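You operate a simulated robot arm through the tools that you are given. There is no shell and no other tool. Be economical: measure what you need, move in short steps, check, and stop when the job is done.

Carry out the task below with a simulated two-armed robot. There is one attempt and no reset: what you move stays moved.

JOB
Change the yellow ring on the orange holder for the green ring.
Fine: hold the holder to screw the white thumbscrew out and in again; it waits on the fitting mat; yellow ring in the purple tray.

The check looks at the end state, three seconds after you hand in, the way a careful person would. Anything else that was tipped, shoved, dropped, spilled or broken makes it a failure.

ROBOT AND FRAMES
Two 7-joint arms with two-finger parallel grippers on one trunk, on a base that drives. Base frame: it is fixed to the floor where the robot stands at the start and does not move with it; the origin is under the middle of the robot, x ahead of it, y to its left, z up; the surface under the hand at the start is at about z = 880. Units: mm, degrees, N and s.
The left shoulder is at the start at [34, 101, 1211], the right one opposite. With the tool pointing down near the work surface each hand reaches from about 180 to 500 mm from the robot's upright axis, wherever it stands, measured 20 degrees to its own side. Places, roughly: axle thread [500, -100, 900]; fitting mat [500, -200, 900]; green ring (7x7x3 cm) [400, 0, 900]; holder axle [500, -100, 900]; tray [700, 400, 900]; yellow ring (7x7x3 cm) [500, -100, 900]. Payload 2.4 kg a hand.
The tool frame of a hand sits at the grasp point between the pads (the TCP): z along the fingers, y along the line on which they close. The tips reach 24 mm beyond it. Largest opening 68 mm; finger width 17, thickness 10; the body of the gripper, 40 by 70 mm, starts 41 mm behind the TCP.
Orientation is told as [roll, pitch, yaw] about the base's x, y, z axes, in that order, counted from this pose: with the fingers straight down and closing along the base's y, the tool's x points along the base's -x, its y along +y and its z along -z.

CONTROLS
- The arms move only by the tool apply_moves. It takes "left_motion", "right_motion" or both (then of equal length, played together; a hand with none holds still); each is a list of rows, each a list of 7 numbers: the shift along the tool's x, y, z in mm, then the turn, a rotation vector about the tool's x, y, z in degrees, then the opening, from 0 (shut) to 1 (fully open). In form: [[x, y, z, wx, wy, wz, claw], ...]. A call has 1 to 20 rows; each row shifts and turns the commanded pose from where the row before left it, along the tool's axes as they then stand. Each row takes 0.2 s and may step no farther than 50 mm and 8.6 degrees from the row before; otherwise, or with a gripper value out of range, the whole call is refused. A pose out of reach is approached as far as the arm can. The call stops where the force on the tool passes 40 N (or 10 N more than at its start, if that is more) or the arm is blocked; 0.2 s more then pass. Each finger travels about 72 mm/s and halts on what it meets, pressing with about 24 N; the grip force reading is that of the motor and also rises with nothing between the fingers. The clock runs only during rows and for 0.2 s after the last one: add rows that do not move to give the fingers time. The reply holds the time, the measured pose of the TCP, the force on the tool along the base axes, the opening and the grip force, in the units named above and with some noise, with the torque about the TCP (base axes, N m) and any sound that the robot's microphone picked up.
- Cameras (640 x 400 px; columns grow to the right, rows downward): "scene" is now at [119, -8.7, 1378.9]; the picture's right is [-0.09, -1.00, 0.00], its down [-0.50, 0.04, -0.86] and it looks along [0.86, -0.08, -0.50] (base axes); focal length 237 px, centre (320, 200). "left" rides on the left gripper at [84, -11, -75] in its tool frame; the picture's right is [0.13, 0.99, 0.00], its down [-0.60, 0.08, -0.79] and it looks along [-0.79, 0.10, 0.61] (tool axes); focal length 251 px, centre (320, 200). "right" rides on the right gripper at [84, 11, -75] in its tool frame; the picture's right is [-0.13, 0.99, 0.00], its down [-0.60, -0.08, -0.79] and it looks along [-0.79, -0.10, 0.61] (tool axes); focal length 251 px, centre (320, 200). There is no depth. A picture from a camera that has moved, and an enlarged one, comes with that camera's place and axes in the base frame and with its lens.
- grab_frame(camera): a new picture of that camera. It takes no simulated time.
- move_column(by): slides the trunk up (or, below 0, down) by that many mm; the arms and the scene camera ride with it, the base frame stays. It gives what a move gives, with no picture.
- drive_base(legs): drives the robot by 1 to 6 legs, each [ahead, left, turn to the left] in mm, mm and degrees, along the robot's own axes; the way and the turn of a leg run together, so that a leg with both is an arc; at most 1500 mm and 180 degrees a leg. The arms and the cameras ride along, it lands a little off, and it stops where it bumps. It gives what a move gives.
- turn_head(pan, tilt): turns the head with the scene camera to pan (to the left, within 86 degrees either way) and tilt (down, from -29 to 69), counted from straight ahead of the robot. It gives what a move gives.
- close_up(camera, box): a new picture of the part [left, top, right, bottom] of that camera's present view, enlarged. It takes no simulated time.
- hand_in(): hands the job in; it is judged then, once.

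Go step by step. Nothing tells you exact positions but the pictures and the camera data: compare them with the known pose of the tool, close in by small moves and look again before you grip or let go. The budget is 120 turns and 92 pictures, counting those below and the enlarged ones. Unless the task says otherwise, let go and move clear before handing in, and close with one line.

The tools are called by a JSON object that holds its "fn" and its "kwargs". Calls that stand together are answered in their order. apply_moves: Moves the arms, as the interface text tells. Its arguments: {"type":"object","properties":{"left_motion":{"type":"array","items":{"type":"array","items":{"type":"number"}}},"right_motion":{"type":"array","items":{"type":"array","items":{"type":"number"}}}},"required":[]} The other tools are called the same way: move_column (by) slides the trunk up or down; drive_base (legs) drives the base; turn_head (pan, tilt) turns the head that bears the scene camera; grab_frame (camera) takes a picture; close_up (camera, box) takes an enlarged picture of a part of a camera's view; hand_in () hands the job in.

At the start:

```text
t: 0.0
left_tcp_pos: [321.8, 52.9, 1235.6]
left_orientation: [0.0, 0.0, 0.1]
left_force: [-0.1, 0.1, -0.1]
left_torque: [0.03, 0.04, 0.01]
left_finger_gap: 67.8
left_grasp_force: 0.1
right_tcp_pos: [385.7, -235.8, 1205.2]
right_orientation: [0.1, -0.1, -0.1]
right_force: [0.1, -0.1, 0.3]
right_torque: [-0.01, 0.01, 0.03]
right_finger_gap: 67.9
right_grasp_force: 0.1
trunk travel left (down, up): [-425.0, 424.0]
robot x, y, heading: [2.7, 0.2, 0.1]
head pan, tilt: [-5.1, 30.1]
```

scene: 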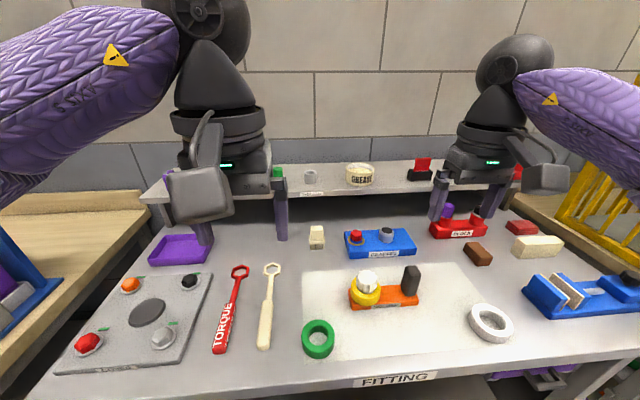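
right: 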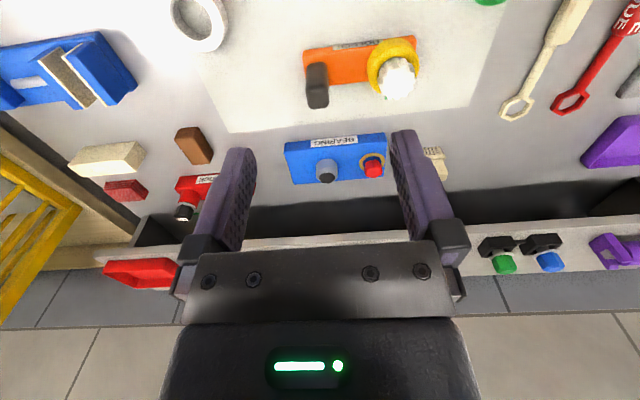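
left: 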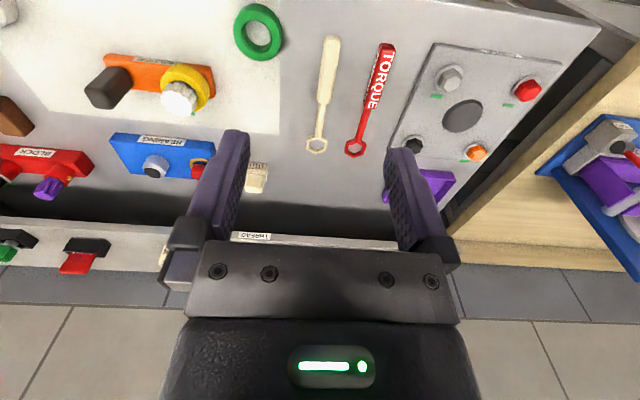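

I see the orange holder with a black grip, the yellow ring and white thumbscrew on its axle, the green ring and the purple tray at the back left. I start by looking closer.

{"fn": "close_up", "kwargs": {"camera": "scene", "box": [290, 230, 530, 380]}}

{"fn": "close_up", "kwargs": {"camera": "right", "box": [280, 0, 520, 150]}}

{"fn": "close_up", "kwargs": {"camera": "scene", "box": [100, 160, 340, 310]}}

```text
2.67 times, centred on (410, 305) of scene
camera zoom: at [119.0, -8.7, 1378.9], right [-0.09, -1.0, 0.0], down [-0.5, 0.04, -0.86], along [0.86, -0.08, -0.5], focal length 632 px, centre (80, -80)
```

zoom: 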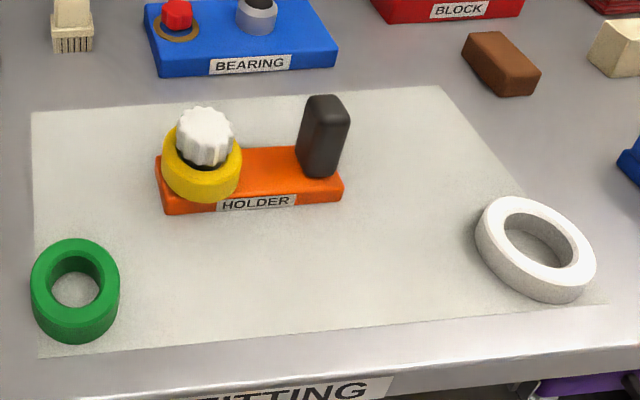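

```text
2.67 times, centred on (400, 75) of right
camera zoom: at [301.8, -224.7, 1278.1], right [0.13, 0.99, 0.0], down [0.6, -0.08, 0.79], along [0.79, -0.1, -0.61], focal length 670 px, centre (107, 533)
```

zoom: 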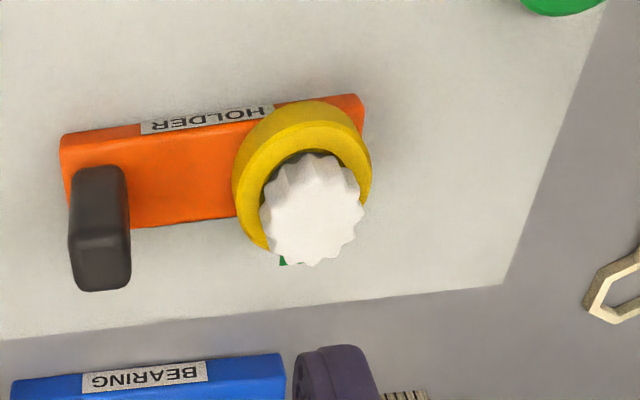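

```text
2.67 times, centred on (220, 235) of scene
camera zoom: at [119.0, -8.7, 1378.9], right [-0.09, -1.0, 0.0], down [-0.5, 0.04, -0.86], along [0.86, -0.08, -0.5], focal length 632 px, centre (587, 107)
```

zoom: 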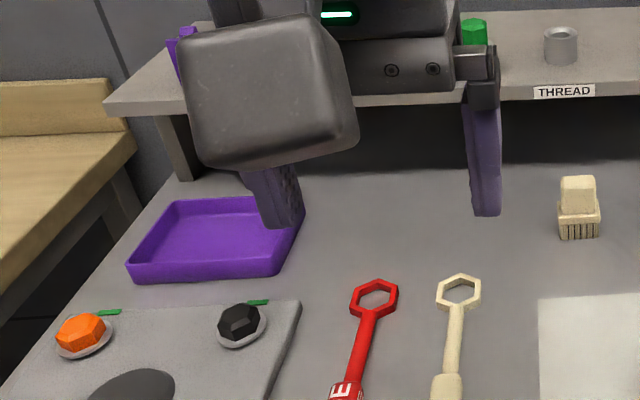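

{"fn": "turn_head", "kwargs": {"pan": 0, "tilt": 65}}

{"fn": "grab_frame", "kwargs": {"camera": "scene"}}

{"fn": "turn_head", "kwargs": {"pan": -50, "tilt": 45}}

{"fn": "grab_frame", "kwargs": {"camera": "scene"}}

{"fn": "turn_head", "kwargs": {"pan": 50, "tilt": 45}}

{"fn": "grab_frame", "kwargs": {"camera": "scene"}}

```text
t: 1.0
left_tcp_pos: [321.0, 53.6, 1236.5]
left_orientation: [0.0, 0.1, 0.1]
left_force: [-0.3, -0.2, 0.2]
left_torque: [0.01, 0.02, -0.01]
left_finger_gap: 68.0
left_grasp_force: 0.1
right_tcp_pos: [385.0, -235.1, 1204.5]
right_orientation: [0.0, 0.0, -0.1]
right_force: [-0.2, 0.3, -0.5]
right_torque: [0.0, 0.01, 0.0]
right_finger_gap: 67.8
right_grasp_force: 0.1
trunk travel left (down, up): [-425.0, 424.0]
robot x, y, heading: [1.8, 2.4, -0.0]
head pan, tilt: [0.0, 65.0]
```

```text
85 pictures are left
camera scene: at [89.7, -0.7, 1331.6], right [0.0, -1.0, 0.0], down [-0.91, 0.0, -0.42], along [0.42, 0.0, -0.91], focal length 237 px, centre (320, 200)
```

scene: 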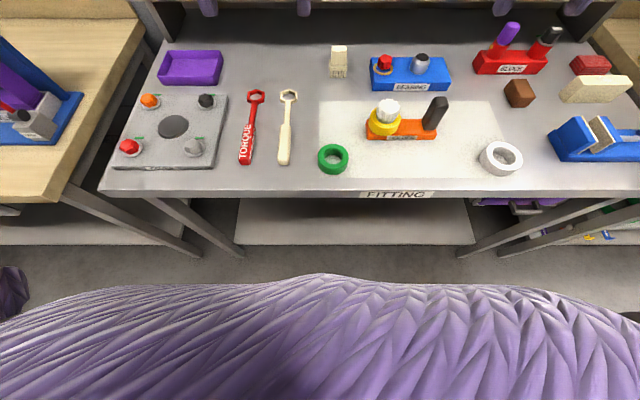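

```text
t: 2.2
left_tcp_pos: [322.4, 53.8, 1238.1]
left_orientation: [0.1, 0.0, 0.0]
left_force: [0.5, 0.2, 0.0]
left_torque: [0.03, 0.03, -0.03]
left_finger_gap: 67.9
left_grasp_force: 0.1
right_tcp_pos: [383.1, -236.1, 1204.2]
right_orientation: [0.0, 0.0, -0.1]
right_force: [-1.0, -0.7, -0.8]
right_torque: [-0.01, -0.03, -0.03]
right_finger_gap: 68.2
right_grasp_force: 0.0
trunk travel left (down, up): [-425.0, 424.0]
robot x, y, heading: [-0.7, 1.1, -0.0]
head pan, tilt: [-50.0, 45.0]
```

```text
84 pictures are left
camera scene: at [81.3, -62.9, 1356.5], right [-0.77, -0.64, 0.0], down [-0.46, 0.54, -0.71], along [0.45, -0.54, -0.71], focal length 237 px, centre (320, 200)
```

scene: 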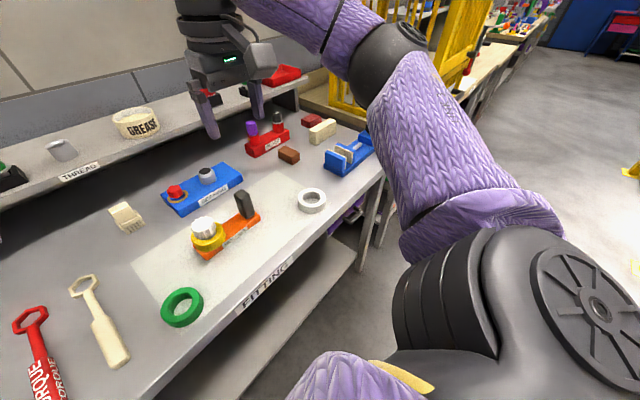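

```text
t: 4.0
left_tcp_pos: [322.9, 54.4, 1236.2]
left_orientation: [0.0, 0.0, 0.0]
left_force: [0.4, -0.2, 0.3]
left_torque: [-0.01, 0.03, 0.05]
left_finger_gap: 68.0
left_grasp_force: 0.1
right_tcp_pos: [384.3, -234.8, 1204.3]
right_orientation: [0.0, 0.1, -0.1]
right_force: [0.1, 0.2, 0.3]
right_torque: [-0.02, -0.02, -0.02]
right_finger_gap: 68.1
right_grasp_force: 0.1
trunk travel left (down, up): [-425.0, 424.0]
robot x, y, heading: [0.2, 1.4, 0.4]
head pan, tilt: [50.0, 45.0]
```

```text
83 pictures are left
camera scene: at [81.3, 61.6, 1356.6], right [0.77, -0.64, 0.0], down [-0.46, -0.54, -0.71], along [0.45, 0.54, -0.71], focal length 237 px, centre (320, 200)
```

scene: 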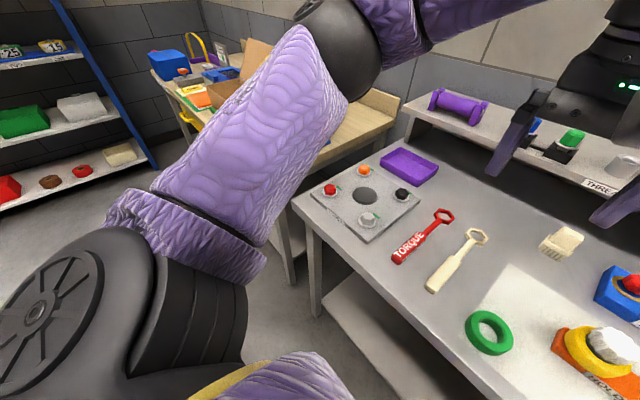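

Holder's thumbscrew is at about (483,-147,950), its grip at about (503,-258), green ring about (393,-32), tray about (700,375). I drive so the holder lies centrally in front of both hands.

{"fn": "drive_base", "kwargs": {"legs": [[0, -200, 0], [90, 0, 0]]}}

{"fn": "turn_head", "kwargs": {"pan": 0, "tilt": 55}}

{"fn": "grab_frame", "kwargs": {"camera": "scene"}}

{"fn": "grab_frame", "kwargs": {"camera": "right"}}

```text
t: 6.2
left_tcp_pos: [414.8, -144.2, 1235.4]
left_orientation: [0.0, 0.1, -0.1]
left_force: [0.4, 0.5, 0.5]
left_torque: [0.0, -0.03, 0.0]
left_finger_gap: 67.9
left_grasp_force: 0.0
right_tcp_pos: [476.1, -433.2, 1204.1]
right_orientation: [0.0, 0.0, 0.0]
right_force: [0.9, 0.3, 0.2]
right_torque: [-0.02, 0.03, -0.02]
right_finger_gap: 68.2
right_grasp_force: 0.0
trunk travel left (down, up): [-425.0, 424.0]
robot x, y, heading: [92.6, -198.7, 0.0]
head pan, tilt: [50.0, 45.0]
```

```text
t: 7.4
left_tcp_pos: [412.4, -144.5, 1236.4]
left_orientation: [0.0, -0.1, -0.1]
left_force: [0.5, -0.4, 0.4]
left_torque: [0.02, -0.02, 0.03]
left_finger_gap: 68.1
left_grasp_force: 0.0
right_tcp_pos: [475.7, -432.7, 1204.5]
right_orientation: [0.0, 0.0, -0.1]
right_force: [0.2, 0.3, -0.6]
right_torque: [0.0, 0.04, -0.03]
right_finger_gap: 67.9
right_grasp_force: 0.1
trunk travel left (down, up): [-425.0, 424.0]
robot x, y, heading: [91.6, -197.3, -0.2]
head pan, tilt: [0.0, 55.0]
```

```text
82 pictures are left
camera scene: at [192.3, -198.0, 1343.2], right [0.0, -1.0, 0.0], down [-0.82, 0.0, -0.57], along [0.57, 0.0, -0.82], focal length 237 px, centre (320, 200)
```

scene: 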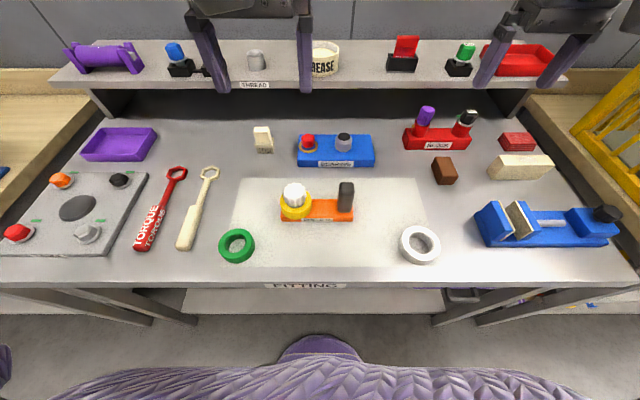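

```text
81 pictures are left
camera right: at [392.7, -422.4, 1278.1], right [0.13, 0.99, 0.0], down [0.6, -0.08, 0.79], along [0.79, -0.1, -0.61], focal length 251 px, centre (320, 200)
```

right: 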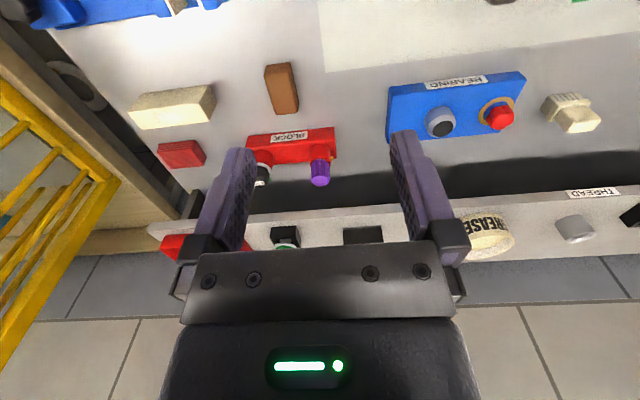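

{"fn": "close_up", "kwargs": {"camera": "scene", "box": [200, 160, 392, 280]}}

{"fn": "close_up", "kwargs": {"camera": "scene", "box": [270, 170, 366, 230]}}

```text
3.33 times, centred on (296, 220) of scene
camera zoom: at [192.3, -198.0, 1343.2], right [0.0, -1.0, 0.0], down [-0.82, 0.0, -0.57], along [0.57, 0.0, -0.82], focal length 790 px, centre (400, 133)
```

zoom: 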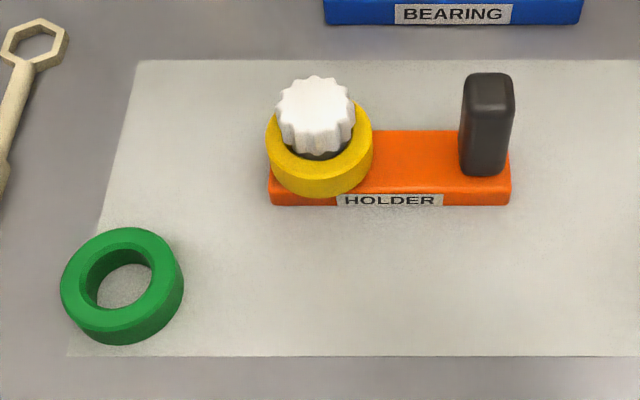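

```text
6.67 times, centred on (318, 200) of scene
camera zoom: at [192.3, -198.0, 1343.2], right [0.0, -1.0, 0.0], down [-0.82, 0.0, -0.57], along [0.57, 0.0, -0.82], focal length 1580 px, centre (333, 200)
```

zoom: 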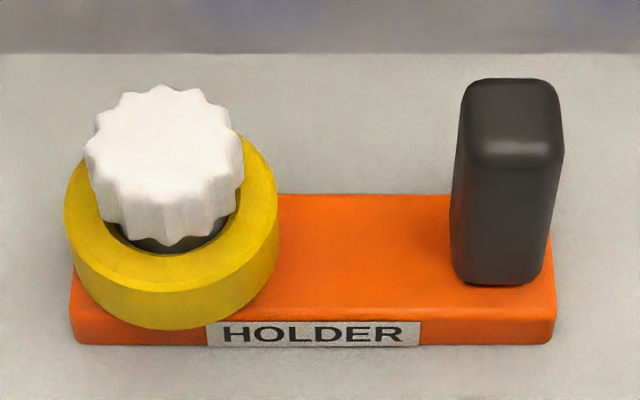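

Holder refined: axle at (480,-147), knob z 941–960 and about 48 mm wide; grip block about 29x29 mm centred at (479,-252), top about 974. I turn the right hand to close along x, and shift the left aside.

{"fn": "apply_moves", "kwargs": {"right_motion": [[0, 0, 0, 0, 0, -8.2, 1], [0, 0, 0, 0, 0, -8.2, 1], [0, 0, 0, 0, 0, -8.2, 1], [0, 0, 0, 0, 0, -8.2, 1], [0, 0, 0, 0, 0, -8.2, 1], [0, 0, 0, 0, 0, -8.2, 1], [0, 0, 0, 0, 0, -8.2, 1], [0, 0, 0, 0, 0, -8.2, 1], [0, 0, 0, 0, 0, -8.2, 1], [0, 0, 0, 0, 0, -8.2, 1], [0, 0, 0, 0, 0, -8, 1]], "left_motion": [[0, 10, 0, 0, 0, 0, 1], [0, 10, 0, 0, 0, 0, 1], [0, 10, 0, 0, 0, 0, 1], [0, 10, 0, 0, 0, 0, 1], [0, 10, 0, 0, 0, 0, 1], [0, 10, 0, 0, 0, 0, 1], [0, 10, 0, 0, 0, 0, 1], [0, 10, 0, 0, 0, 0, 1], [0, 10, 0, 0, 0, 0, 1], [0, 10, 0, 0, 0, 0, 1], [0, 0, 0, 0, 0, 0, 1]]}}

```text
t: 9.8
left_tcp_pos: [414.6, -44.0, 1236.3]
left_orientation: [0.1, 0.0, 0.0]
left_force: [0.1, -0.8, -0.2]
left_torque: [-0.02, -0.03, 0.02]
left_finger_gap: 67.9
left_grasp_force: 0.0
right_tcp_pos: [324.3, -294.7, 1171.5]
right_orientation: [0.1, 0.0, 89.8]
right_force: [0.2, 0.3, -0.3]
right_torque: [-0.01, 0.0, 0.01]
right_finger_gap: 67.9
right_grasp_force: 0.1
right hand out of reach, approached as far as the arm can: row 4, 5, 6, 7, 8, 9, 10, 11
trunk travel left (down, up): [-425.0, 424.0]
robot x, y, heading: [88.2, -198.6, -0.1]
head pan, tilt: [0.0, 55.0]
```

{"fn": "apply_moves", "kwargs": {"right_motion": [[0, 0, 30, 0, 0, 0, 1], [0, 0, 30, 0, 0, 0, 1], [0, 0, 0, 0, 0, 0, 1]]}}

```text
t: 10.6
left_tcp_pos: [414.2, -44.5, 1235.9]
left_orientation: [0.0, 0.1, -0.1]
left_force: [-0.1, 0.6, -0.7]
left_torque: [0.02, -0.02, 0.02]
left_finger_gap: 68.1
left_grasp_force: 0.1
right_tcp_pos: [322.8, -294.3, 1110.7]
right_orientation: [0.1, 0.0, 89.8]
right_force: [0.5, 0.2, 0.4]
right_torque: [0.0, -0.02, 0.03]
right_finger_gap: 68.2
right_grasp_force: 0.1
trunk travel left (down, up): [-425.0, 424.0]
robot x, y, heading: [91.2, -193.7, -0.3]
head pan, tilt: [0.0, 55.0]
```

{"fn": "apply_moves", "kwargs": {"right_motion": [[-5.3, -19.6, 0, 0, 0, 0, 1], [-5.3, -19.6, 0, 0, 0, 0, 1], [-5.3, -19.6, 0, 0, 0, 0, 1], [-5.3, -19.6, 0, 0, 0, 0, 1], [-5.3, -19.6, 0, 0, 0, 0, 1], [-5.3, -19.6, 0, 0, 0, 0, 1], [-5.3, -19.6, 0, 0, 0, 0, 1], [-5.3, -19.6, 0, 0, 0, 0, 1], [0, 0, 0, 0, 0, 0, 1]]}}

{"fn": "grab_frame", "kwargs": {"camera": "right"}}

{"fn": "grab_frame", "kwargs": {"camera": "scene"}}

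```text
t: 12.6
left_tcp_pos: [414.1, -44.2, 1235.1]
left_orientation: [0.0, 0.0, -0.1]
left_force: [0.8, -0.4, -0.4]
left_torque: [0.0, 0.01, 0.0]
left_finger_gap: 67.9
left_grasp_force: 0.0
right_tcp_pos: [346.0, -251.5, 1117.4]
right_orientation: [0.1, 0.0, 89.8]
right_force: [-0.4, 0.1, 0.1]
right_torque: [0.01, 0.03, -0.01]
right_finger_gap: 68.1
right_grasp_force: 0.0
right hand out of reach, approached as far as the arm can: row 1, 2, 3, 4, 5, 6, 7, 8
trunk travel left (down, up): [-425.0, 424.0]
robot x, y, heading: [92.4, -198.7, -0.4]
head pan, tilt: [0.0, 55.0]
```

```text
78 pictures are left
camera right: at [335.2, -336.2, 1191.0], right [-0.99, 0.13, 0.0], down [0.08, 0.6, 0.79], along [0.11, 0.79, -0.61], focal length 251 px, centre (320, 200)
```

right: 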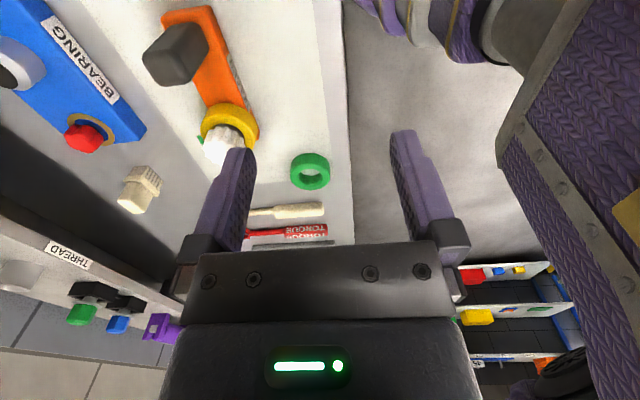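

```text
77 pictures are left
camera scene: at [192.2, -198.0, 1343.1], right [0.0, -1.0, 0.0], down [-0.82, 0.0, -0.57], along [0.57, 0.0, -0.82], focal length 237 px, centre (320, 200)
```

scene: 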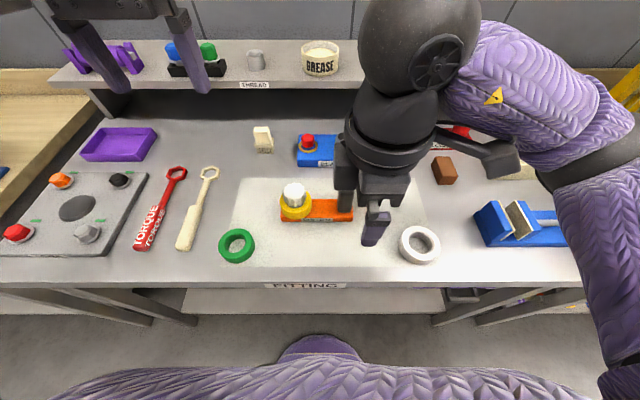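

{"fn": "apply_moves", "kwargs": {"right_motion": [[0, 0, 32, 0, 0, 0, 1], [0, 0, 32, 0, 0, 0, 1], [0, 0, 31, 0, 0, 0, 1], [0, -15, 0, 0, 0, 0, 1], [0, -15, 0, 0, 0, 0, 1], [0, -15, 0, 0, 0, 0, 1], [0, -15, 0, 0, 0, 0, 1], [0, -15, 0, 0, 0, 0, 1], [0, -15, 0, 0, 0, 0, 1], [0, -15, 0, 0, 0, 0, 1], [0, -15, 0, 0, 0, 0, 1], [0, -13, 0, 0, 0, 0, 1], [0, 0, 0, 0, 0, 0, 1]]}}

```text
t: 15.4
left_tcp_pos: [414.0, -44.3, 1234.8]
left_orientation: [0.1, 0.0, -0.2]
left_force: [-0.2, -0.3, -0.5]
left_torque: [0.02, 0.03, -0.02]
left_finger_gap: 68.0
left_grasp_force: 0.1
right_tcp_pos: [345.4, -240.7, 1086.5]
right_orientation: [-0.1, 0.0, 89.8]
right_force: [0.3, 0.2, -0.4]
right_torque: [-0.02, 0.0, 0.0]
right_finger_gap: 68.0
right_grasp_force: 0.1
right hand out of reach, approached as far as the arm can: row 1, 2, 3, 4, 5, 6, 7, 8, 9, 10, 11, 12
trunk travel left (down, up): [-425.0, 424.0]
robot x, y, heading: [89.3, -196.9, -0.1]
head pan, tilt: [0.0, 55.0]
```

Yaw 90 is limited for the right arm by joint range, so I go back to closing along y.

{"fn": "apply_moves", "kwargs": {"right_motion": [[0, 0, -10, 0, 0, 8.2, 1], [0, 0, -10, 0, 0, 8.2, 1], [0, 0, 0, 0, 0, 8.2, 1], [0, 0, 0, 0, 0, 8.2, 1], [0, 0, 0, 0, 0, 8.2, 1], [0, 0, 0, 0, 0, 8.2, 1], [0, 0, 0, 0, 0, 8.2, 1], [0, 0, 0, 0, 0, 8.2, 1], [0, 0, 0, 0, 0, 8.2, 1], [0, 0, 0, 0, 0, 8.2, 1], [0, 0, 0, 0, 0, 7.8, 1], [0, 0, 0, 0, 0, 0, 1]]}}

```text
t: 18.0
left_tcp_pos: [415.3, -43.6, 1235.5]
left_orientation: [0.0, 0.0, -0.1]
left_force: [-0.5, 0.1, -0.3]
left_torque: [0.01, 0.0, 0.0]
left_finger_gap: 67.8
left_grasp_force: 0.1
right_tcp_pos: [344.8, -240.4, 1107.7]
right_orientation: [0.0, 0.0, 0.0]
right_force: [-0.1, -0.4, 0.1]
right_torque: [0.0, 0.01, 0.0]
right_finger_gap: 67.7
right_grasp_force: 0.1
trunk travel left (down, up): [-425.0, 424.0]
robot x, y, heading: [91.5, -196.9, 0.0]
head pan, tilt: [0.0, 55.0]
```

{"fn": "apply_moves", "kwargs": {"right_motion": [[-22, -2, 9, 0, 0, 0, 1], [-22, -2, 9, 0, 0, 0, 1], [-22, -2, 10, 0, 0, 0, 1], [-22, -2, 10, 0, 0, 0, 1], [-23, -2, 10, 0, 0, 0, 1], [-23, -2, 10, 0, 0, 0, 1], [0, 0, 0, 0, 0, 0, 1]]}}

{"fn": "grab_frame", "kwargs": {"camera": "right"}}

{"fn": "grab_frame", "kwargs": {"camera": "scene"}}

```text
t: 19.6
left_tcp_pos: [414.3, -43.5, 1235.1]
left_orientation: [0.1, 0.0, -0.1]
left_force: [-0.5, -0.3, 0.3]
left_torque: [0.01, 0.02, 0.0]
left_finger_gap: 68.0
left_grasp_force: 0.0
right_tcp_pos: [479.0, -251.2, 1052.4]
right_orientation: [0.0, 0.1, 0.2]
right_force: [-0.9, 0.5, 0.8]
right_torque: [-0.02, -0.01, -0.01]
right_finger_gap: 68.0
right_grasp_force: 0.0
trunk travel left (down, up): [-425.0, 424.0]
robot x, y, heading: [93.1, -197.2, -0.3]
head pan, tilt: [0.0, 55.0]
```

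```text
76 pictures are left
camera right: at [395.7, -241.0, 1125.1], right [0.13, 0.99, 0.0], down [0.6, -0.08, 0.79], along [0.79, -0.1, -0.61], focal length 251 px, centre (320, 200)
```

right: 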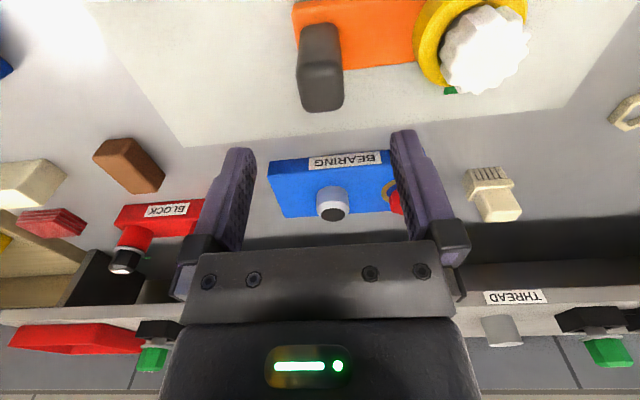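

```text
75 pictures are left
camera scene: at [192.2, -198.0, 1343.1], right [0.0, -1.0, 0.0], down [-0.82, 0.0, -0.57], along [0.57, 0.0, -0.82], focal length 237 px, centre (320, 200)
```

scene: 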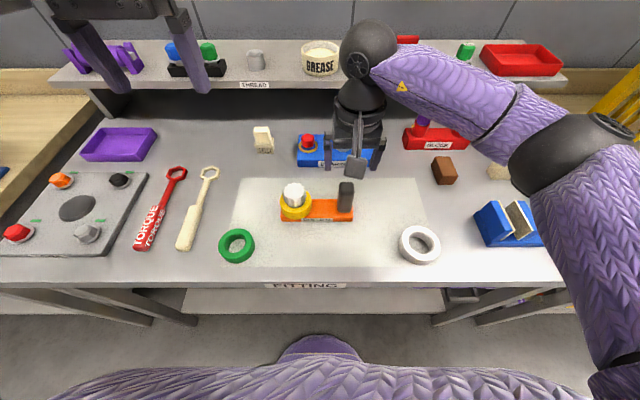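

{"fn": "apply_moves", "kwargs": {"right_motion": [[0, 0, 22, 0, 0, 0, 1], [0, 0, 22, 0, 0, 0, 1], [0, 0, 22, 0, 0, 0, 1], [0, 0, 22, 0, 0, 0, 1], [0, 0, 19, 0, 0, 0, 1], [0, 0, 0, 0, 0, 0, 1]]}}

{"fn": "grab_frame", "kwargs": {"camera": "right"}}

{"fn": "close_up", "kwargs": {"camera": "scene", "box": [240, 130, 432, 250]}}

```text
t: 21.0
left_tcp_pos: [414.0, -44.8, 1235.8]
left_orientation: [0.0, 0.0, -0.1]
left_force: [-0.4, -0.2, -0.6]
left_torque: [0.01, 0.01, 0.02]
left_finger_gap: 67.9
left_grasp_force: 0.1
right_tcp_pos: [478.8, -252.1, 941.5]
right_orientation: [0.0, 0.0, 0.1]
right_force: [1.1, -0.6, -0.6]
right_torque: [-0.01, -0.01, 0.01]
right_finger_gap: 68.0
right_grasp_force: 0.1
trunk travel left (down, up): [-425.0, 424.0]
robot x, y, heading: [89.4, -194.9, -0.1]
head pan, tilt: [0.0, 55.0]
```

```text
74 pictures are left
camera right: at [395.0, -241.5, 1015.2], right [0.13, 0.99, 0.0], down [0.6, -0.08, 0.79], along [0.79, -0.1, -0.61], focal length 251 px, centre (320, 200)
```

right: 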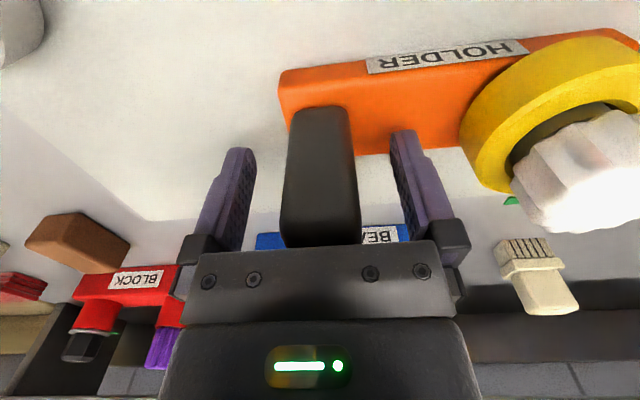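

```text
3.33 times, centred on (336, 190) of scene
camera zoom: at [192.3, -197.9, 1343.1], right [0.0, -1.0, 0.0], down [-0.82, 0.0, -0.57], along [0.57, 0.0, -0.82], focal length 790 px, centre (267, 233)
```

zoom: 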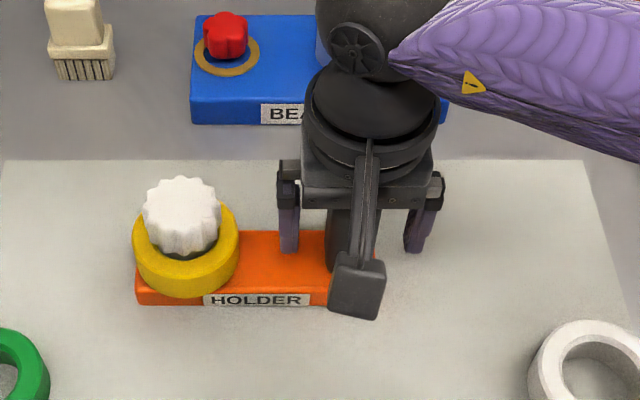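

Fingers straddle the grip block well; I close the right hand and start moving the left above the knob.

{"fn": "apply_moves", "kwargs": {"right_motion": [[0, 0, 0, 0, 0, 0, 0.6], [0, 0, 0, 0, 0, 0, 0.3], [0, 0, 0, 0, 0, 0, 0], [0, 0, 0, 0, 0, 0, 0], [0, 0, 0, 0, 0, 0, 0]]}}

{"fn": "apply_moves", "kwargs": {"left_motion": [[-10, -14, 22, 0, 0, 0, 1], [-10, -14, 22, 0, 0, 0, 1], [-10, -14, 22, 0, 0, 0, 1], [-10, -14, 22, 0, 0, 0, 1], [-10, -14, 22, 0, 0, 0, 1], [-10, -14, 22, 0, 0, 0, 1], [-6, -18, 25, 0, 0, 0, 1], [0, 0, 20, 0, 0, 0, 1], [0, 0, 0, 0, 0, 0, 1]]}}

{"fn": "grab_frame", "kwargs": {"camera": "left"}}

{"fn": "grab_frame", "kwargs": {"camera": "scene"}}

```text
t: 22.2
left_tcp_pos: [414.5, -44.0, 1235.6]
left_orientation: [0.0, 0.0, -0.2]
left_force: [-0.1, 0.1, -0.1]
left_torque: [-0.03, 0.01, 0.01]
left_finger_gap: 67.8
left_grasp_force: 0.1
right_tcp_pos: [479.3, -252.2, 942.1]
right_orientation: [0.1, 0.0, 0.2]
right_force: [0.8, 0.6, -0.1]
right_torque: [0.03, -0.03, 0.02]
right_finger_gap: 29.7
right_grasp_force: 24.6
trunk travel left (down, up): [-425.0, 424.0]
robot x, y, heading: [90.6, -198.2, 0.0]
head pan, tilt: [0.0, 55.0]
```

```text
t: 24.2
left_tcp_pos: [479.3, -145.7, 1059.1]
left_orientation: [-0.1, 0.0, -0.1]
left_force: [0.5, 0.1, -1.4]
left_torque: [0.0, 0.01, -0.02]
left_finger_gap: 68.2
left_grasp_force: 0.0
right_tcp_pos: [479.3, -253.4, 942.3]
right_orientation: [0.0, -0.1, -0.1]
right_force: [-0.6, -0.7, -0.9]
right_torque: [-0.08, 0.03, 0.04]
right_finger_gap: 29.7
right_grasp_force: 24.0
trunk travel left (down, up): [-425.0, 424.0]
robot x, y, heading: [91.2, -198.4, -0.0]
head pan, tilt: [0.0, 55.0]
```

```text
72 pictures are left
camera left: at [395.3, -157.2, 1134.4], right [-0.13, 0.99, 0.0], down [0.6, 0.08, 0.79], along [0.79, 0.1, -0.61], focal length 251 px, centre (320, 200)
```

left: 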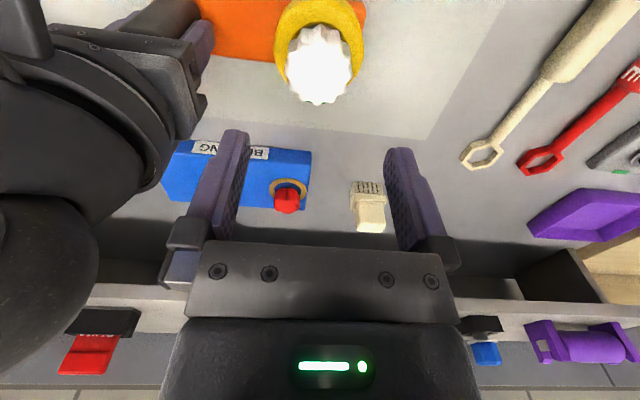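

```text
71 pictures are left
camera scene: at [192.3, -198.1, 1343.1], right [0.0, -1.0, 0.0], down [-0.82, 0.0, -0.57], along [0.57, 0.0, -0.82], focal length 237 px, centre (320, 200)
```

scene: 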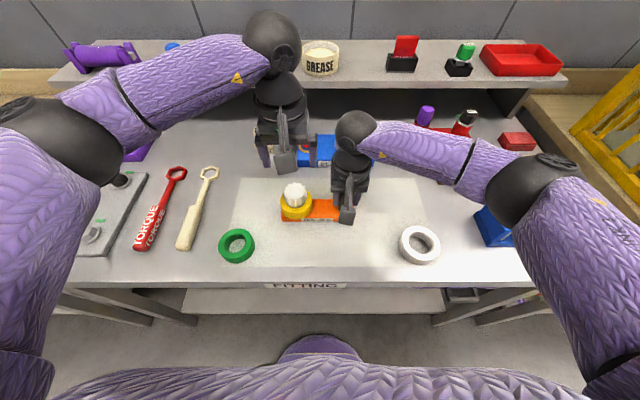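

{"fn": "apply_moves", "kwargs": {"left_motion": [[0, 0, 0, 0, 0, 8, 1], [0, 0, 0, 0, 0, 8, 1], [0, 0, 0, 0, 0, 8, 1], [0, 0, 0, 0, 0, 8, 1], [0, 0, 0, 0, 0, 8, 1], [0, 0, 0, 0, 0, 8, 1], [0, 0, 0, 0, 0, 8, 1], [0, 0, 0, 0, 0, 8, 1], [0, 0, 0, 0, 0, 8, 1], [0, 0, 0, 0, 0, 8, 1], [0, 0, 0, 0, 0, 0, 1]]}}

```text
t: 26.6
left_tcp_pos: [479.1, -146.6, 1059.9]
left_orientation: [-0.1, 0.1, -52.1]
left_force: [0.4, -0.1, 0.6]
left_torque: [0.02, -0.02, 0.03]
left_finger_gap: 68.1
left_grasp_force: 0.1
left hand out of reach, approached as far as the arm can: row 7, 8, 9, 10
right_tcp_pos: [478.3, -251.4, 942.8]
right_orientation: [0.1, -0.1, 0.2]
right_force: [-0.5, -0.7, 0.5]
right_torque: [-0.09, -0.01, -0.04]
right_finger_gap: 29.9
right_grasp_force: 24.4
trunk travel left (down, up): [-425.0, 424.0]
robot x, y, heading: [92.7, -196.4, 0.2]
head pan, tilt: [0.0, 55.0]
```

The left hand reaches yaw −52 here; it will work between about −50 and +19. I lower it over the knob now.

{"fn": "apply_moves", "kwargs": {"left_motion": [[0, 0, 25, 0, 0, 0, 1], [0, 0, 25, 0, 0, 0, 1], [0, 0, 25, 0, 0, 0, 1], [0, 0, 12, 0, 0, 0, 1], [0, 0, 11, 0, 0, 0, 1], [0, 0, 0, 0, 0, 0, 1]]}}

{"fn": "grab_frame", "kwargs": {"camera": "left"}}

{"fn": "close_up", "kwargs": {"camera": "scene", "box": [200, 80, 456, 240]}}

```text
t: 28.0
left_tcp_pos: [478.7, -147.0, 960.0]
left_orientation: [0.0, 0.0, -52.1]
left_force: [0.0, -0.6, 0.5]
left_torque: [0.0, 0.03, -0.01]
left_finger_gap: 68.0
left_grasp_force: 0.0
right_tcp_pos: [478.1, -251.4, 941.4]
right_orientation: [0.0, -0.1, 0.1]
right_force: [0.5, -0.5, -0.7]
right_torque: [-0.02, 0.0, -0.03]
right_finger_gap: 29.8
right_grasp_force: 24.2
trunk travel left (down, up): [-425.0, 424.0]
robot x, y, heading: [91.0, -197.2, -0.2]
head pan, tilt: [0.0, 55.0]
```

```text
70 pictures are left
camera left: at [419.1, -87.1, 1035.7], right [0.7, 0.71, 0.0], down [0.43, -0.43, 0.79], along [0.56, -0.56, -0.61], focal length 251 px, centre (320, 200)
```

left: 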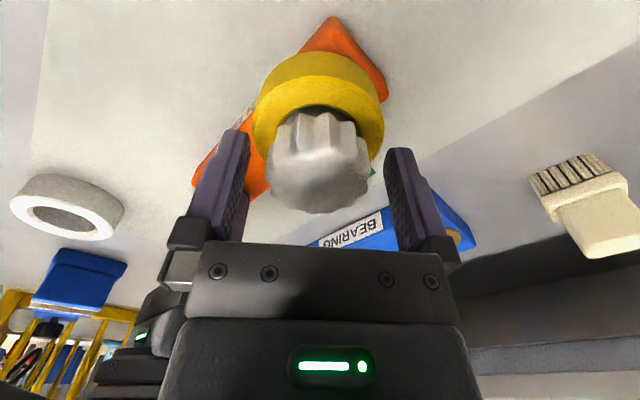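

```text
2.50 times, centred on (328, 160) of scene
camera zoom: at [192.3, -198.1, 1343.1], right [0.0, -1.0, 0.0], down [-0.82, 0.0, -0.57], along [0.57, 0.0, -0.82], focal length 592 px, centre (300, 300)
```

zoom: 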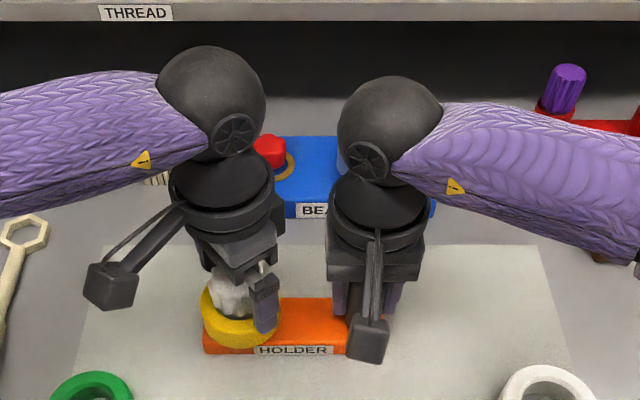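

{"fn": "apply_moves", "kwargs": {"left_motion": [[0, 0, 0, 0, 0, 0, 0.5], [0, 0, 0, 0, 0, 0, 0], [0, 0, 0, 0, 0, 0, 0], [0, 0, 0, 0, 0, -8.6, 0], [0, 0, 0, 0, 0, -8.6, 0], [0, 0, 0, 0, 0, -8.6, 0], [0, 0, 0, 0, 0, -8.6, 0], [0, 0, 0, 0, 0, -8.6, 0], [0, 0, 0, 0, 0, -8.6, 0], [0, 0, 0, 0, 0, -8.6, 0], [0, 0, 0, 0, 0, -8.6, 0], [0, 0, 0, 0, 0, 0, 0]]}}

{"fn": "close_up", "kwargs": {"camera": "scene", "box": [200, 80, 456, 240]}}

{"fn": "grab_frame", "kwargs": {"camera": "left"}}

```text
t: 30.6
left_tcp_pos: [478.1, -147.2, 961.5]
left_orientation: [-0.1, 0.0, 16.9]
left_force: [-2.0, -12.7, -4.9]
left_torque: [-0.05, -0.06, 0.01]
left_finger_gap: 43.7
left_grasp_force: 24.4
right_tcp_pos: [478.6, -252.4, 942.0]
right_orientation: [0.2, 0.1, 0.2]
right_force: [2.7, 12.0, 3.2]
right_torque: [0.02, 0.06, -0.24]
right_finger_gap: 29.7
right_grasp_force: 23.6
trunk travel left (down, up): [-425.0, 424.0]
robot x, y, heading: [89.8, -196.6, -0.1]
head pan, tilt: [0.0, 55.0]
```

```text
2.50 times, centred on (328, 160) of scene
camera zoom: at [192.5, -198.0, 1343.1], right [0.0, -1.0, 0.0], down [-0.82, 0.0, -0.57], along [0.57, 0.0, -0.82], focal length 592 px, centre (300, 300)
```

zoom: 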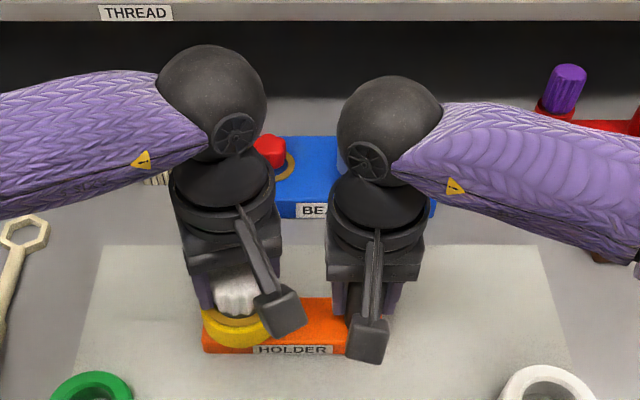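

```text
67 pictures are left
camera left: at [401.4, -181.9, 1036.9], right [-0.41, 0.91, 0.0], down [0.56, 0.25, 0.79], along [0.72, 0.32, -0.61], focal length 251 px, centre (320, 200)
```

left: 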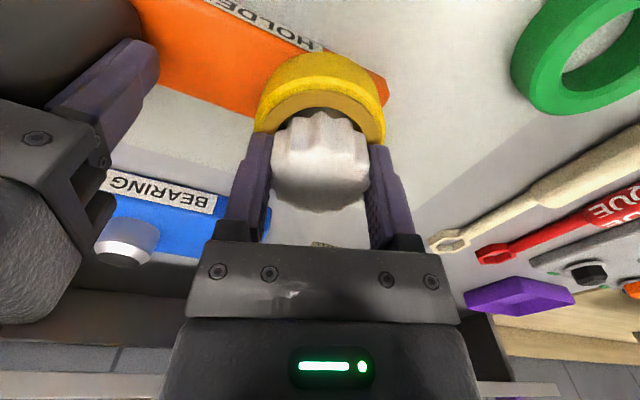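

The knob turned with the grip and the holder stayed. I repeat strokes: open, swing back, close, turn.

{"fn": "apply_moves", "kwargs": {"left_motion": [[0, 0, 0, 0, 0, 0, 0.88], [0, 0, 0, 0, 0, 0, 0.88], [0, 0, 0, 0, 0, 8.6, 0.88], [0, 0, 0, 0, 0, 8.6, 0.88], [0, 0, 0, 0, 0, 8.6, 0.88], [0, 0, 0, 0, 0, 8.6, 0.88], [0, 0, 0, 0, 0, 8.6, 0.88], [0, 0, 0, 0, 0, 8.6, 0.88], [0, 0, 0, 0, 0, 8.6, 0.88], [0, 0, 0, 0, 0, 8.6, 0.88], [0, 0, 0, 0, 0, 0, 0], [0, 0, 0, 0, 0, 0, 0], [0, 0, 0, 0, 0, -8.6, 0], [0, 0, 0, 0, 0, -8.6, 0], [0, 0, 0, 0, 0, -8.6, 0], [0, 0, 0, 0, 0, -8.6, 0], [0, 0, 0, 0, 0, -8.6, 0], [0, 0, 0, 0, 0, -8.6, 0], [0, 0, 0, 0, 0, -8.6, 0], [0, 0, 0, 0, 0, -8.6, 0]]}}

{"fn": "apply_moves", "kwargs": {"left_motion": [[0, 0, 0, 0, 0, 0, 0.88], [0, 0, 0, 0, 0, 0, 0.88], [0, 0, 0, 0, 0, 8.6, 0.88], [0, 0, 0, 0, 0, 8.6, 0.88], [0, 0, 0, 0, 0, 8.6, 0.88], [0, 0, 0, 0, 0, 8.6, 0.88], [0, 0, 0, 0, 0, 8.6, 0.88], [0, 0, 0, 0, 0, 8.6, 0.88], [0, 0, 0, 0, 0, 8.6, 0.88], [0, 0, 0, 0, 0, 8.6, 0.88], [0, 0, 0, 0, 0, 0, 0], [0, 0, 0, 0, 0, 0, 0], [0, 0, 0, 0, 0, -8.6, 0], [0, 0, 0, 0, 0, -8.6, 0], [0, 0, 0, 0, 0, -8.6, 0], [0, 0, 0, 0, 0, -8.6, 0], [0, 0, 0, 0, 0, -8.6, 0], [0, 0, 0, 0, 0, -8.6, 0], [0, 0, 0, 0, 0, -8.6, 0], [0, 0, 0, 0, 0, -8.6, 0]]}}

{"fn": "grab_frame", "kwargs": {"camera": "left"}}

```text
t: 34.8
left_tcp_pos: [479.7, -145.9, 962.3]
left_orientation: [-0.1, 0.0, 16.9]
left_force: [0.1, -14.5, 3.6]
left_torque: [-0.16, 0.01, 0.0]
left_finger_gap: 43.4
left_grasp_force: 23.9
right_tcp_pos: [478.6, -251.4, 942.6]
right_orientation: [0.1, 0.0, 0.1]
right_force: [1.0, 12.8, -1.4]
right_torque: [-0.46, -0.13, -0.18]
right_finger_gap: 29.8
right_grasp_force: 23.8
trunk travel left (down, up): [-425.0, 424.0]
robot x, y, heading: [90.3, -196.5, 0.1]
head pan, tilt: [0.0, 55.0]
```

```text
t: 39.0
left_tcp_pos: [480.2, -147.5, 961.5]
left_orientation: [0.0, -0.1, 16.8]
left_force: [-5.1, -11.9, 13.2]
left_torque: [-0.21, 0.0, 0.01]
left_finger_gap: 43.4
left_grasp_force: 24.3
right_tcp_pos: [478.6, -251.3, 942.5]
right_orientation: [0.1, 0.0, 0.1]
right_force: [5.8, 10.4, -4.5]
right_torque: [-0.44, 0.14, -0.48]
right_finger_gap: 30.0
right_grasp_force: 23.6
trunk travel left (down, up): [-425.0, 424.0]
robot x, y, heading: [93.7, -194.8, -0.1]
head pan, tilt: [0.0, 55.0]
```

```text
66 pictures are left
camera left: at [401.8, -182.0, 1037.1], right [-0.41, 0.91, 0.0], down [0.55, 0.25, 0.79], along [0.72, 0.32, -0.61], focal length 251 px, centre (320, 200)
```

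left: 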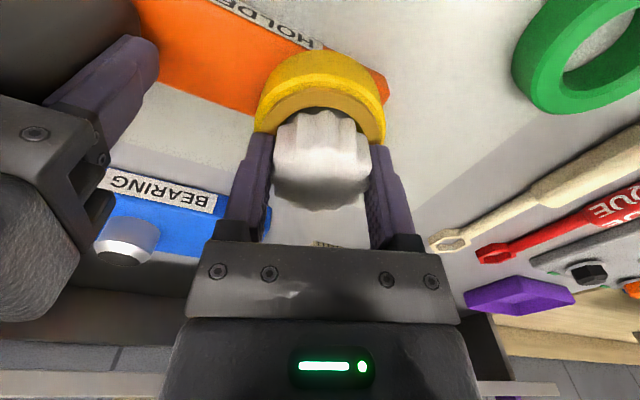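

Upward force shows the knob climbing its thread; I add a slight rise per stroke and continue.

{"fn": "apply_moves", "kwargs": {"left_motion": [[0, 0, 0, 0, 0, 0, 0.88], [0, 0, 0, 0, 0, 0, 0.88], [0, 0, 0, 0, 0, 8.6, 0.88], [0, 0, 0, 0, 0, 8.6, 0.88], [0, 0, 0, 0, 0, 8.6, 0.88], [0, 0, 0, 0, 0, 8.6, 0.88], [0, 0, 0, 0, 0, 8.6, 0.88], [0, 0, 0, 0, 0, 8.6, 0.88], [0, 0, 0, 0, 0, 8.6, 0.88], [0, 0, 0, 0, 0, 8.6, 0.88], [0, 0, 0, 0, 0, 0, 0], [0, 0, 0, 0, 0, 0, 0], [0, 0, -0.1, 0, 0, -8.6, 0], [0, 0, -0.1, 0, 0, -8.6, 0], [0, 0, -0.1, 0, 0, -8.6, 0], [0, 0, -0.1, 0, 0, -8.6, 0], [0, 0, -0.1, 0, 0, -8.6, 0], [0, 0, -0.1, 0, 0, -8.6, 0], [0, 0, -0.1, 0, 0, -8.6, 0], [0, 0, -0.1, 0, 0, -8.6, 0]]}}

{"fn": "apply_moves", "kwargs": {"left_motion": [[0, 0, 0, 0, 0, 0, 0.88], [0, 0, 0, 0, 0, 0, 0.88], [0, 0, 0, 0, 0, 8.6, 0.88], [0, 0, 0, 0, 0, 8.6, 0.88], [0, 0, 0, 0, 0, 8.6, 0.88], [0, 0, 0, 0, 0, 8.6, 0.88], [0, 0, 0, 0, 0, 8.6, 0.88], [0, 0, 0, 0, 0, 8.6, 0.88], [0, 0, 0, 0, 0, 8.6, 0.88], [0, 0, 0, 0, 0, 8.6, 0.88], [0, 0, 0, 0, 0, 0, 0], [0, 0, 0, 0, 0, 0, 0], [0, 0, -0.1, 0, 0, -8.6, 0], [0, 0, -0.1, 0, 0, -8.6, 0], [0, 0, -0.1, 0, 0, -8.6, 0], [0, 0, -0.1, 0, 0, -8.6, 0], [0, 0, -0.1, 0, 0, -8.6, 0], [0, 0, -0.1, 0, 0, -8.6, 0], [0, 0, -0.1, 0, 0, -8.6, 0], [0, 0, -0.1, 0, 0, -8.6, 0]]}}

{"fn": "apply_moves", "kwargs": {"left_motion": [[0, 0, 0, 0, 0, 0, 0.88], [0, 0, 0, 0, 0, 0, 0.88], [0, 0, 0, 0, 0, 8.6, 0.88], [0, 0, 0, 0, 0, 8.6, 0.88], [0, 0, 0, 0, 0, 8.6, 0.88], [0, 0, 0, 0, 0, 8.6, 0.88], [0, 0, 0, 0, 0, 8.6, 0.88], [0, 0, 0, 0, 0, 8.6, 0.88], [0, 0, 0, 0, 0, 8.6, 0.88], [0, 0, 0, 0, 0, 8.6, 0.88], [0, 0, 0, 0, 0, 0, 0], [0, 0, 0, 0, 0, 0, 0], [0, 0, -0.1, 0, 0, -8.6, 0], [0, 0, -0.1, 0, 0, -8.6, 0], [0, 0, -0.1, 0, 0, -8.6, 0], [0, 0, -0.1, 0, 0, -8.6, 0], [0, 0, -0.1, 0, 0, -8.6, 0], [0, 0, -0.1, 0, 0, -8.6, 0], [0, 0, -0.1, 0, 0, -8.6, 0], [0, 0, -0.1, 0, 0, -8.6, 0]]}}

{"fn": "grab_frame", "kwargs": {"camera": "left"}}

```text
t: 43.2
left_tcp_pos: [479.1, -147.1, 961.7]
left_orientation: [0.0, 0.0, 16.9]
left_force: [0.1, -0.5, 0.8]
left_torque: [0.0, 0.0, 0.01]
left_finger_gap: 43.6
left_grasp_force: 24.1
right_tcp_pos: [477.0, -252.2, 941.7]
right_orientation: [0.0, 0.0, 0.2]
right_force: [0.2, -1.6, 1.0]
right_torque: [-0.08, 0.09, -0.04]
right_finger_gap: 30.0
right_grasp_force: 24.1
trunk travel left (down, up): [-425.0, 424.0]
robot x, y, heading: [89.7, -197.0, -0.2]
head pan, tilt: [0.0, 55.0]
```

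```text
t: 47.4
left_tcp_pos: [477.6, -147.2, 963.6]
left_orientation: [0.0, 0.0, 16.8]
left_force: [-0.7, 0.6, -0.3]
left_torque: [0.0, 0.02, 0.02]
left_finger_gap: 43.5
left_grasp_force: 24.4
right_tcp_pos: [477.9, -251.2, 941.5]
right_orientation: [0.0, 0.1, 0.2]
right_force: [0.5, -0.9, 1.4]
right_torque: [-0.06, 0.03, -0.01]
right_finger_gap: 29.9
right_grasp_force: 23.9
trunk travel left (down, up): [-425.0, 424.0]
robot x, y, heading: [91.0, -198.3, -0.2]
head pan, tilt: [0.0, 55.0]
```

```text
t: 51.6
left_tcp_pos: [479.4, -146.5, 964.3]
left_orientation: [0.0, 0.0, 16.9]
left_force: [-0.8, 0.6, -0.6]
left_torque: [0.0, 0.02, 0.01]
left_finger_gap: 43.8
left_grasp_force: 24.1
right_tcp_pos: [477.7, -251.8, 942.0]
right_orientation: [0.0, 0.1, 0.2]
right_force: [0.7, -1.2, 0.1]
right_torque: [-0.06, 0.0, -0.04]
right_finger_gap: 29.9
right_grasp_force: 24.2
trunk travel left (down, up): [-425.0, 424.0]
robot x, y, heading: [87.7, -196.8, 0.1]
head pan, tilt: [0.0, 55.0]
```

```text
65 pictures are left
camera left: at [401.9, -181.8, 1040.0], right [-0.41, 0.91, 0.0], down [0.56, 0.25, 0.79], along [0.72, 0.33, -0.61], focal length 251 px, centre (320, 200)
```

left: 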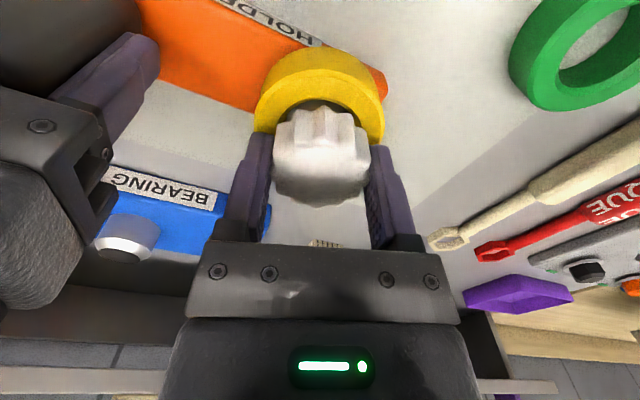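

The reaction forces fell to zero, so the thread has probably let go. I lift gently with the knob gripped and watch.

{"fn": "apply_moves", "kwargs": {"left_motion": [[0, 0, -2, 0, 0, 0, 0], [0, 0, -3, 0, 0, 0, 0], [0, 0, -5, 0, 0, 0, 0], [0, 0, -5, 0, 0, 0, 0], [0, 0, 0, 0, 0, 0, 0]]}}

{"fn": "grab_frame", "kwargs": {"camera": "left"}}

{"fn": "close_up", "kwargs": {"camera": "scene", "box": [200, 80, 456, 240]}}

```text
t: 52.8
left_tcp_pos: [479.9, -147.5, 978.7]
left_orientation: [0.1, -0.1, 16.8]
left_force: [0.7, -0.2, -0.4]
left_torque: [0.03, 0.03, 0.02]
left_finger_gap: 43.8
left_grasp_force: 24.3
right_tcp_pos: [478.3, -253.1, 941.5]
right_orientation: [0.1, 0.0, 0.1]
right_force: [0.5, -1.1, 1.1]
right_torque: [-0.07, -0.03, 0.01]
right_finger_gap: 29.9
right_grasp_force: 23.7
trunk travel left (down, up): [-425.0, 424.0]
robot x, y, heading: [93.0, -197.8, -0.0]
head pan, tilt: [0.0, 55.0]
```

```text
64 pictures are left
camera left: at [402.2, -181.3, 1054.6], right [-0.41, 0.91, 0.0], down [0.56, 0.25, 0.79], along [0.72, 0.32, -0.61], focal length 251 px, centre (320, 200)
```

left: 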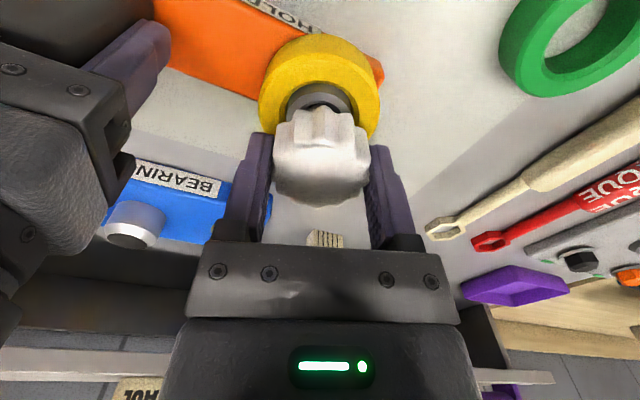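

```text
2.50 times, centred on (328, 160) of scene
camera zoom: at [192.2, -198.1, 1343.1], right [0.0, -1.0, 0.0], down [-0.82, 0.0, -0.57], along [0.57, 0.0, -0.82], focal length 592 px, centre (300, 300)
```

zoom: 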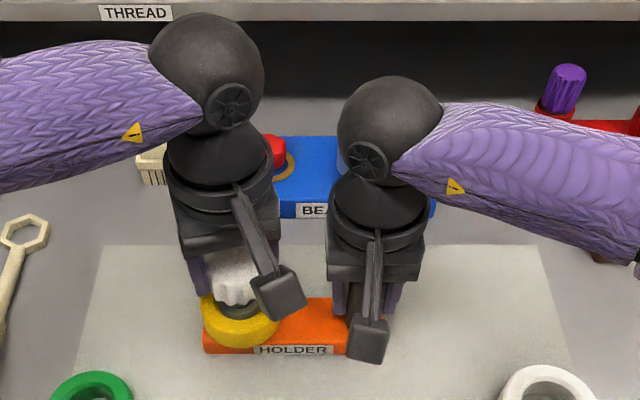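

The knob is free. I look closely at how deep it sits in the fingers.

{"fn": "apply_moves", "kwargs": {"left_motion": [[0, 0, -15, 0, 0, 0, 0], [0, 0, -15, 0, 0, 0, 0], [0, 0, -15, 0, 0, 0, 0], [0, 0, 0, 0, 0, 0, 0]]}}

{"fn": "close_up", "kwargs": {"camera": "left", "box": [200, 20, 440, 260]}}

{"fn": "close_up", "kwargs": {"camera": "scene", "box": [258, 130, 354, 230]}}

```text
t: 53.8
left_tcp_pos: [479.2, -145.6, 1023.7]
left_orientation: [0.0, 0.0, 16.7]
left_force: [-0.3, 0.1, -1.4]
left_torque: [-0.03, 0.02, 0.03]
left_finger_gap: 44.0
left_grasp_force: 23.6
right_tcp_pos: [477.2, -252.6, 942.0]
right_orientation: [0.0, 0.1, 0.0]
right_force: [-0.4, -0.2, 1.4]
right_torque: [-0.06, -0.01, -0.02]
right_finger_gap: 29.6
right_grasp_force: 23.7
trunk travel left (down, up): [-425.0, 424.0]
robot x, y, heading: [93.1, -201.2, 0.1]
head pan, tilt: [0.0, 55.0]
```

```text
1.67 times, centred on (320, 140) of left
camera zoom: at [401.6, -181.7, 1099.4], right [-0.41, 0.91, 0.0], down [0.56, 0.25, 0.79], along [0.72, 0.32, -0.61], focal length 419 px, centre (320, 300)
```

zoom: 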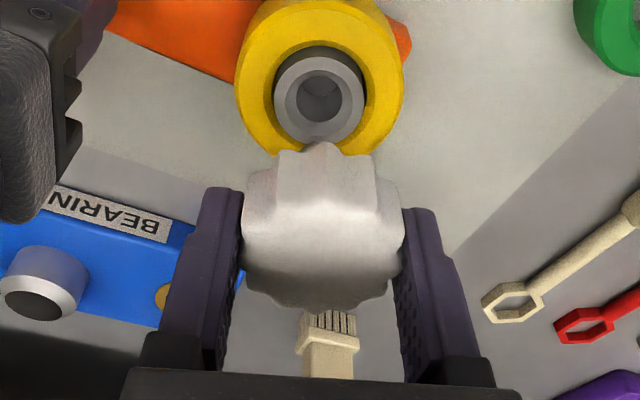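

```text
4.00 times, centred on (306, 180) of scene
camera zoom: at [192.2, -198.1, 1343.1], right [0.0, -1.0, 0.0], down [-0.82, 0.0, -0.57], along [0.57, 0.0, -0.82], focal length 948 px, centre (376, 280)
```

zoom: 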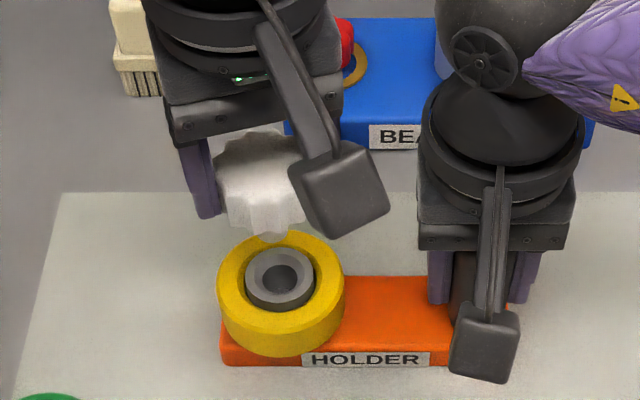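

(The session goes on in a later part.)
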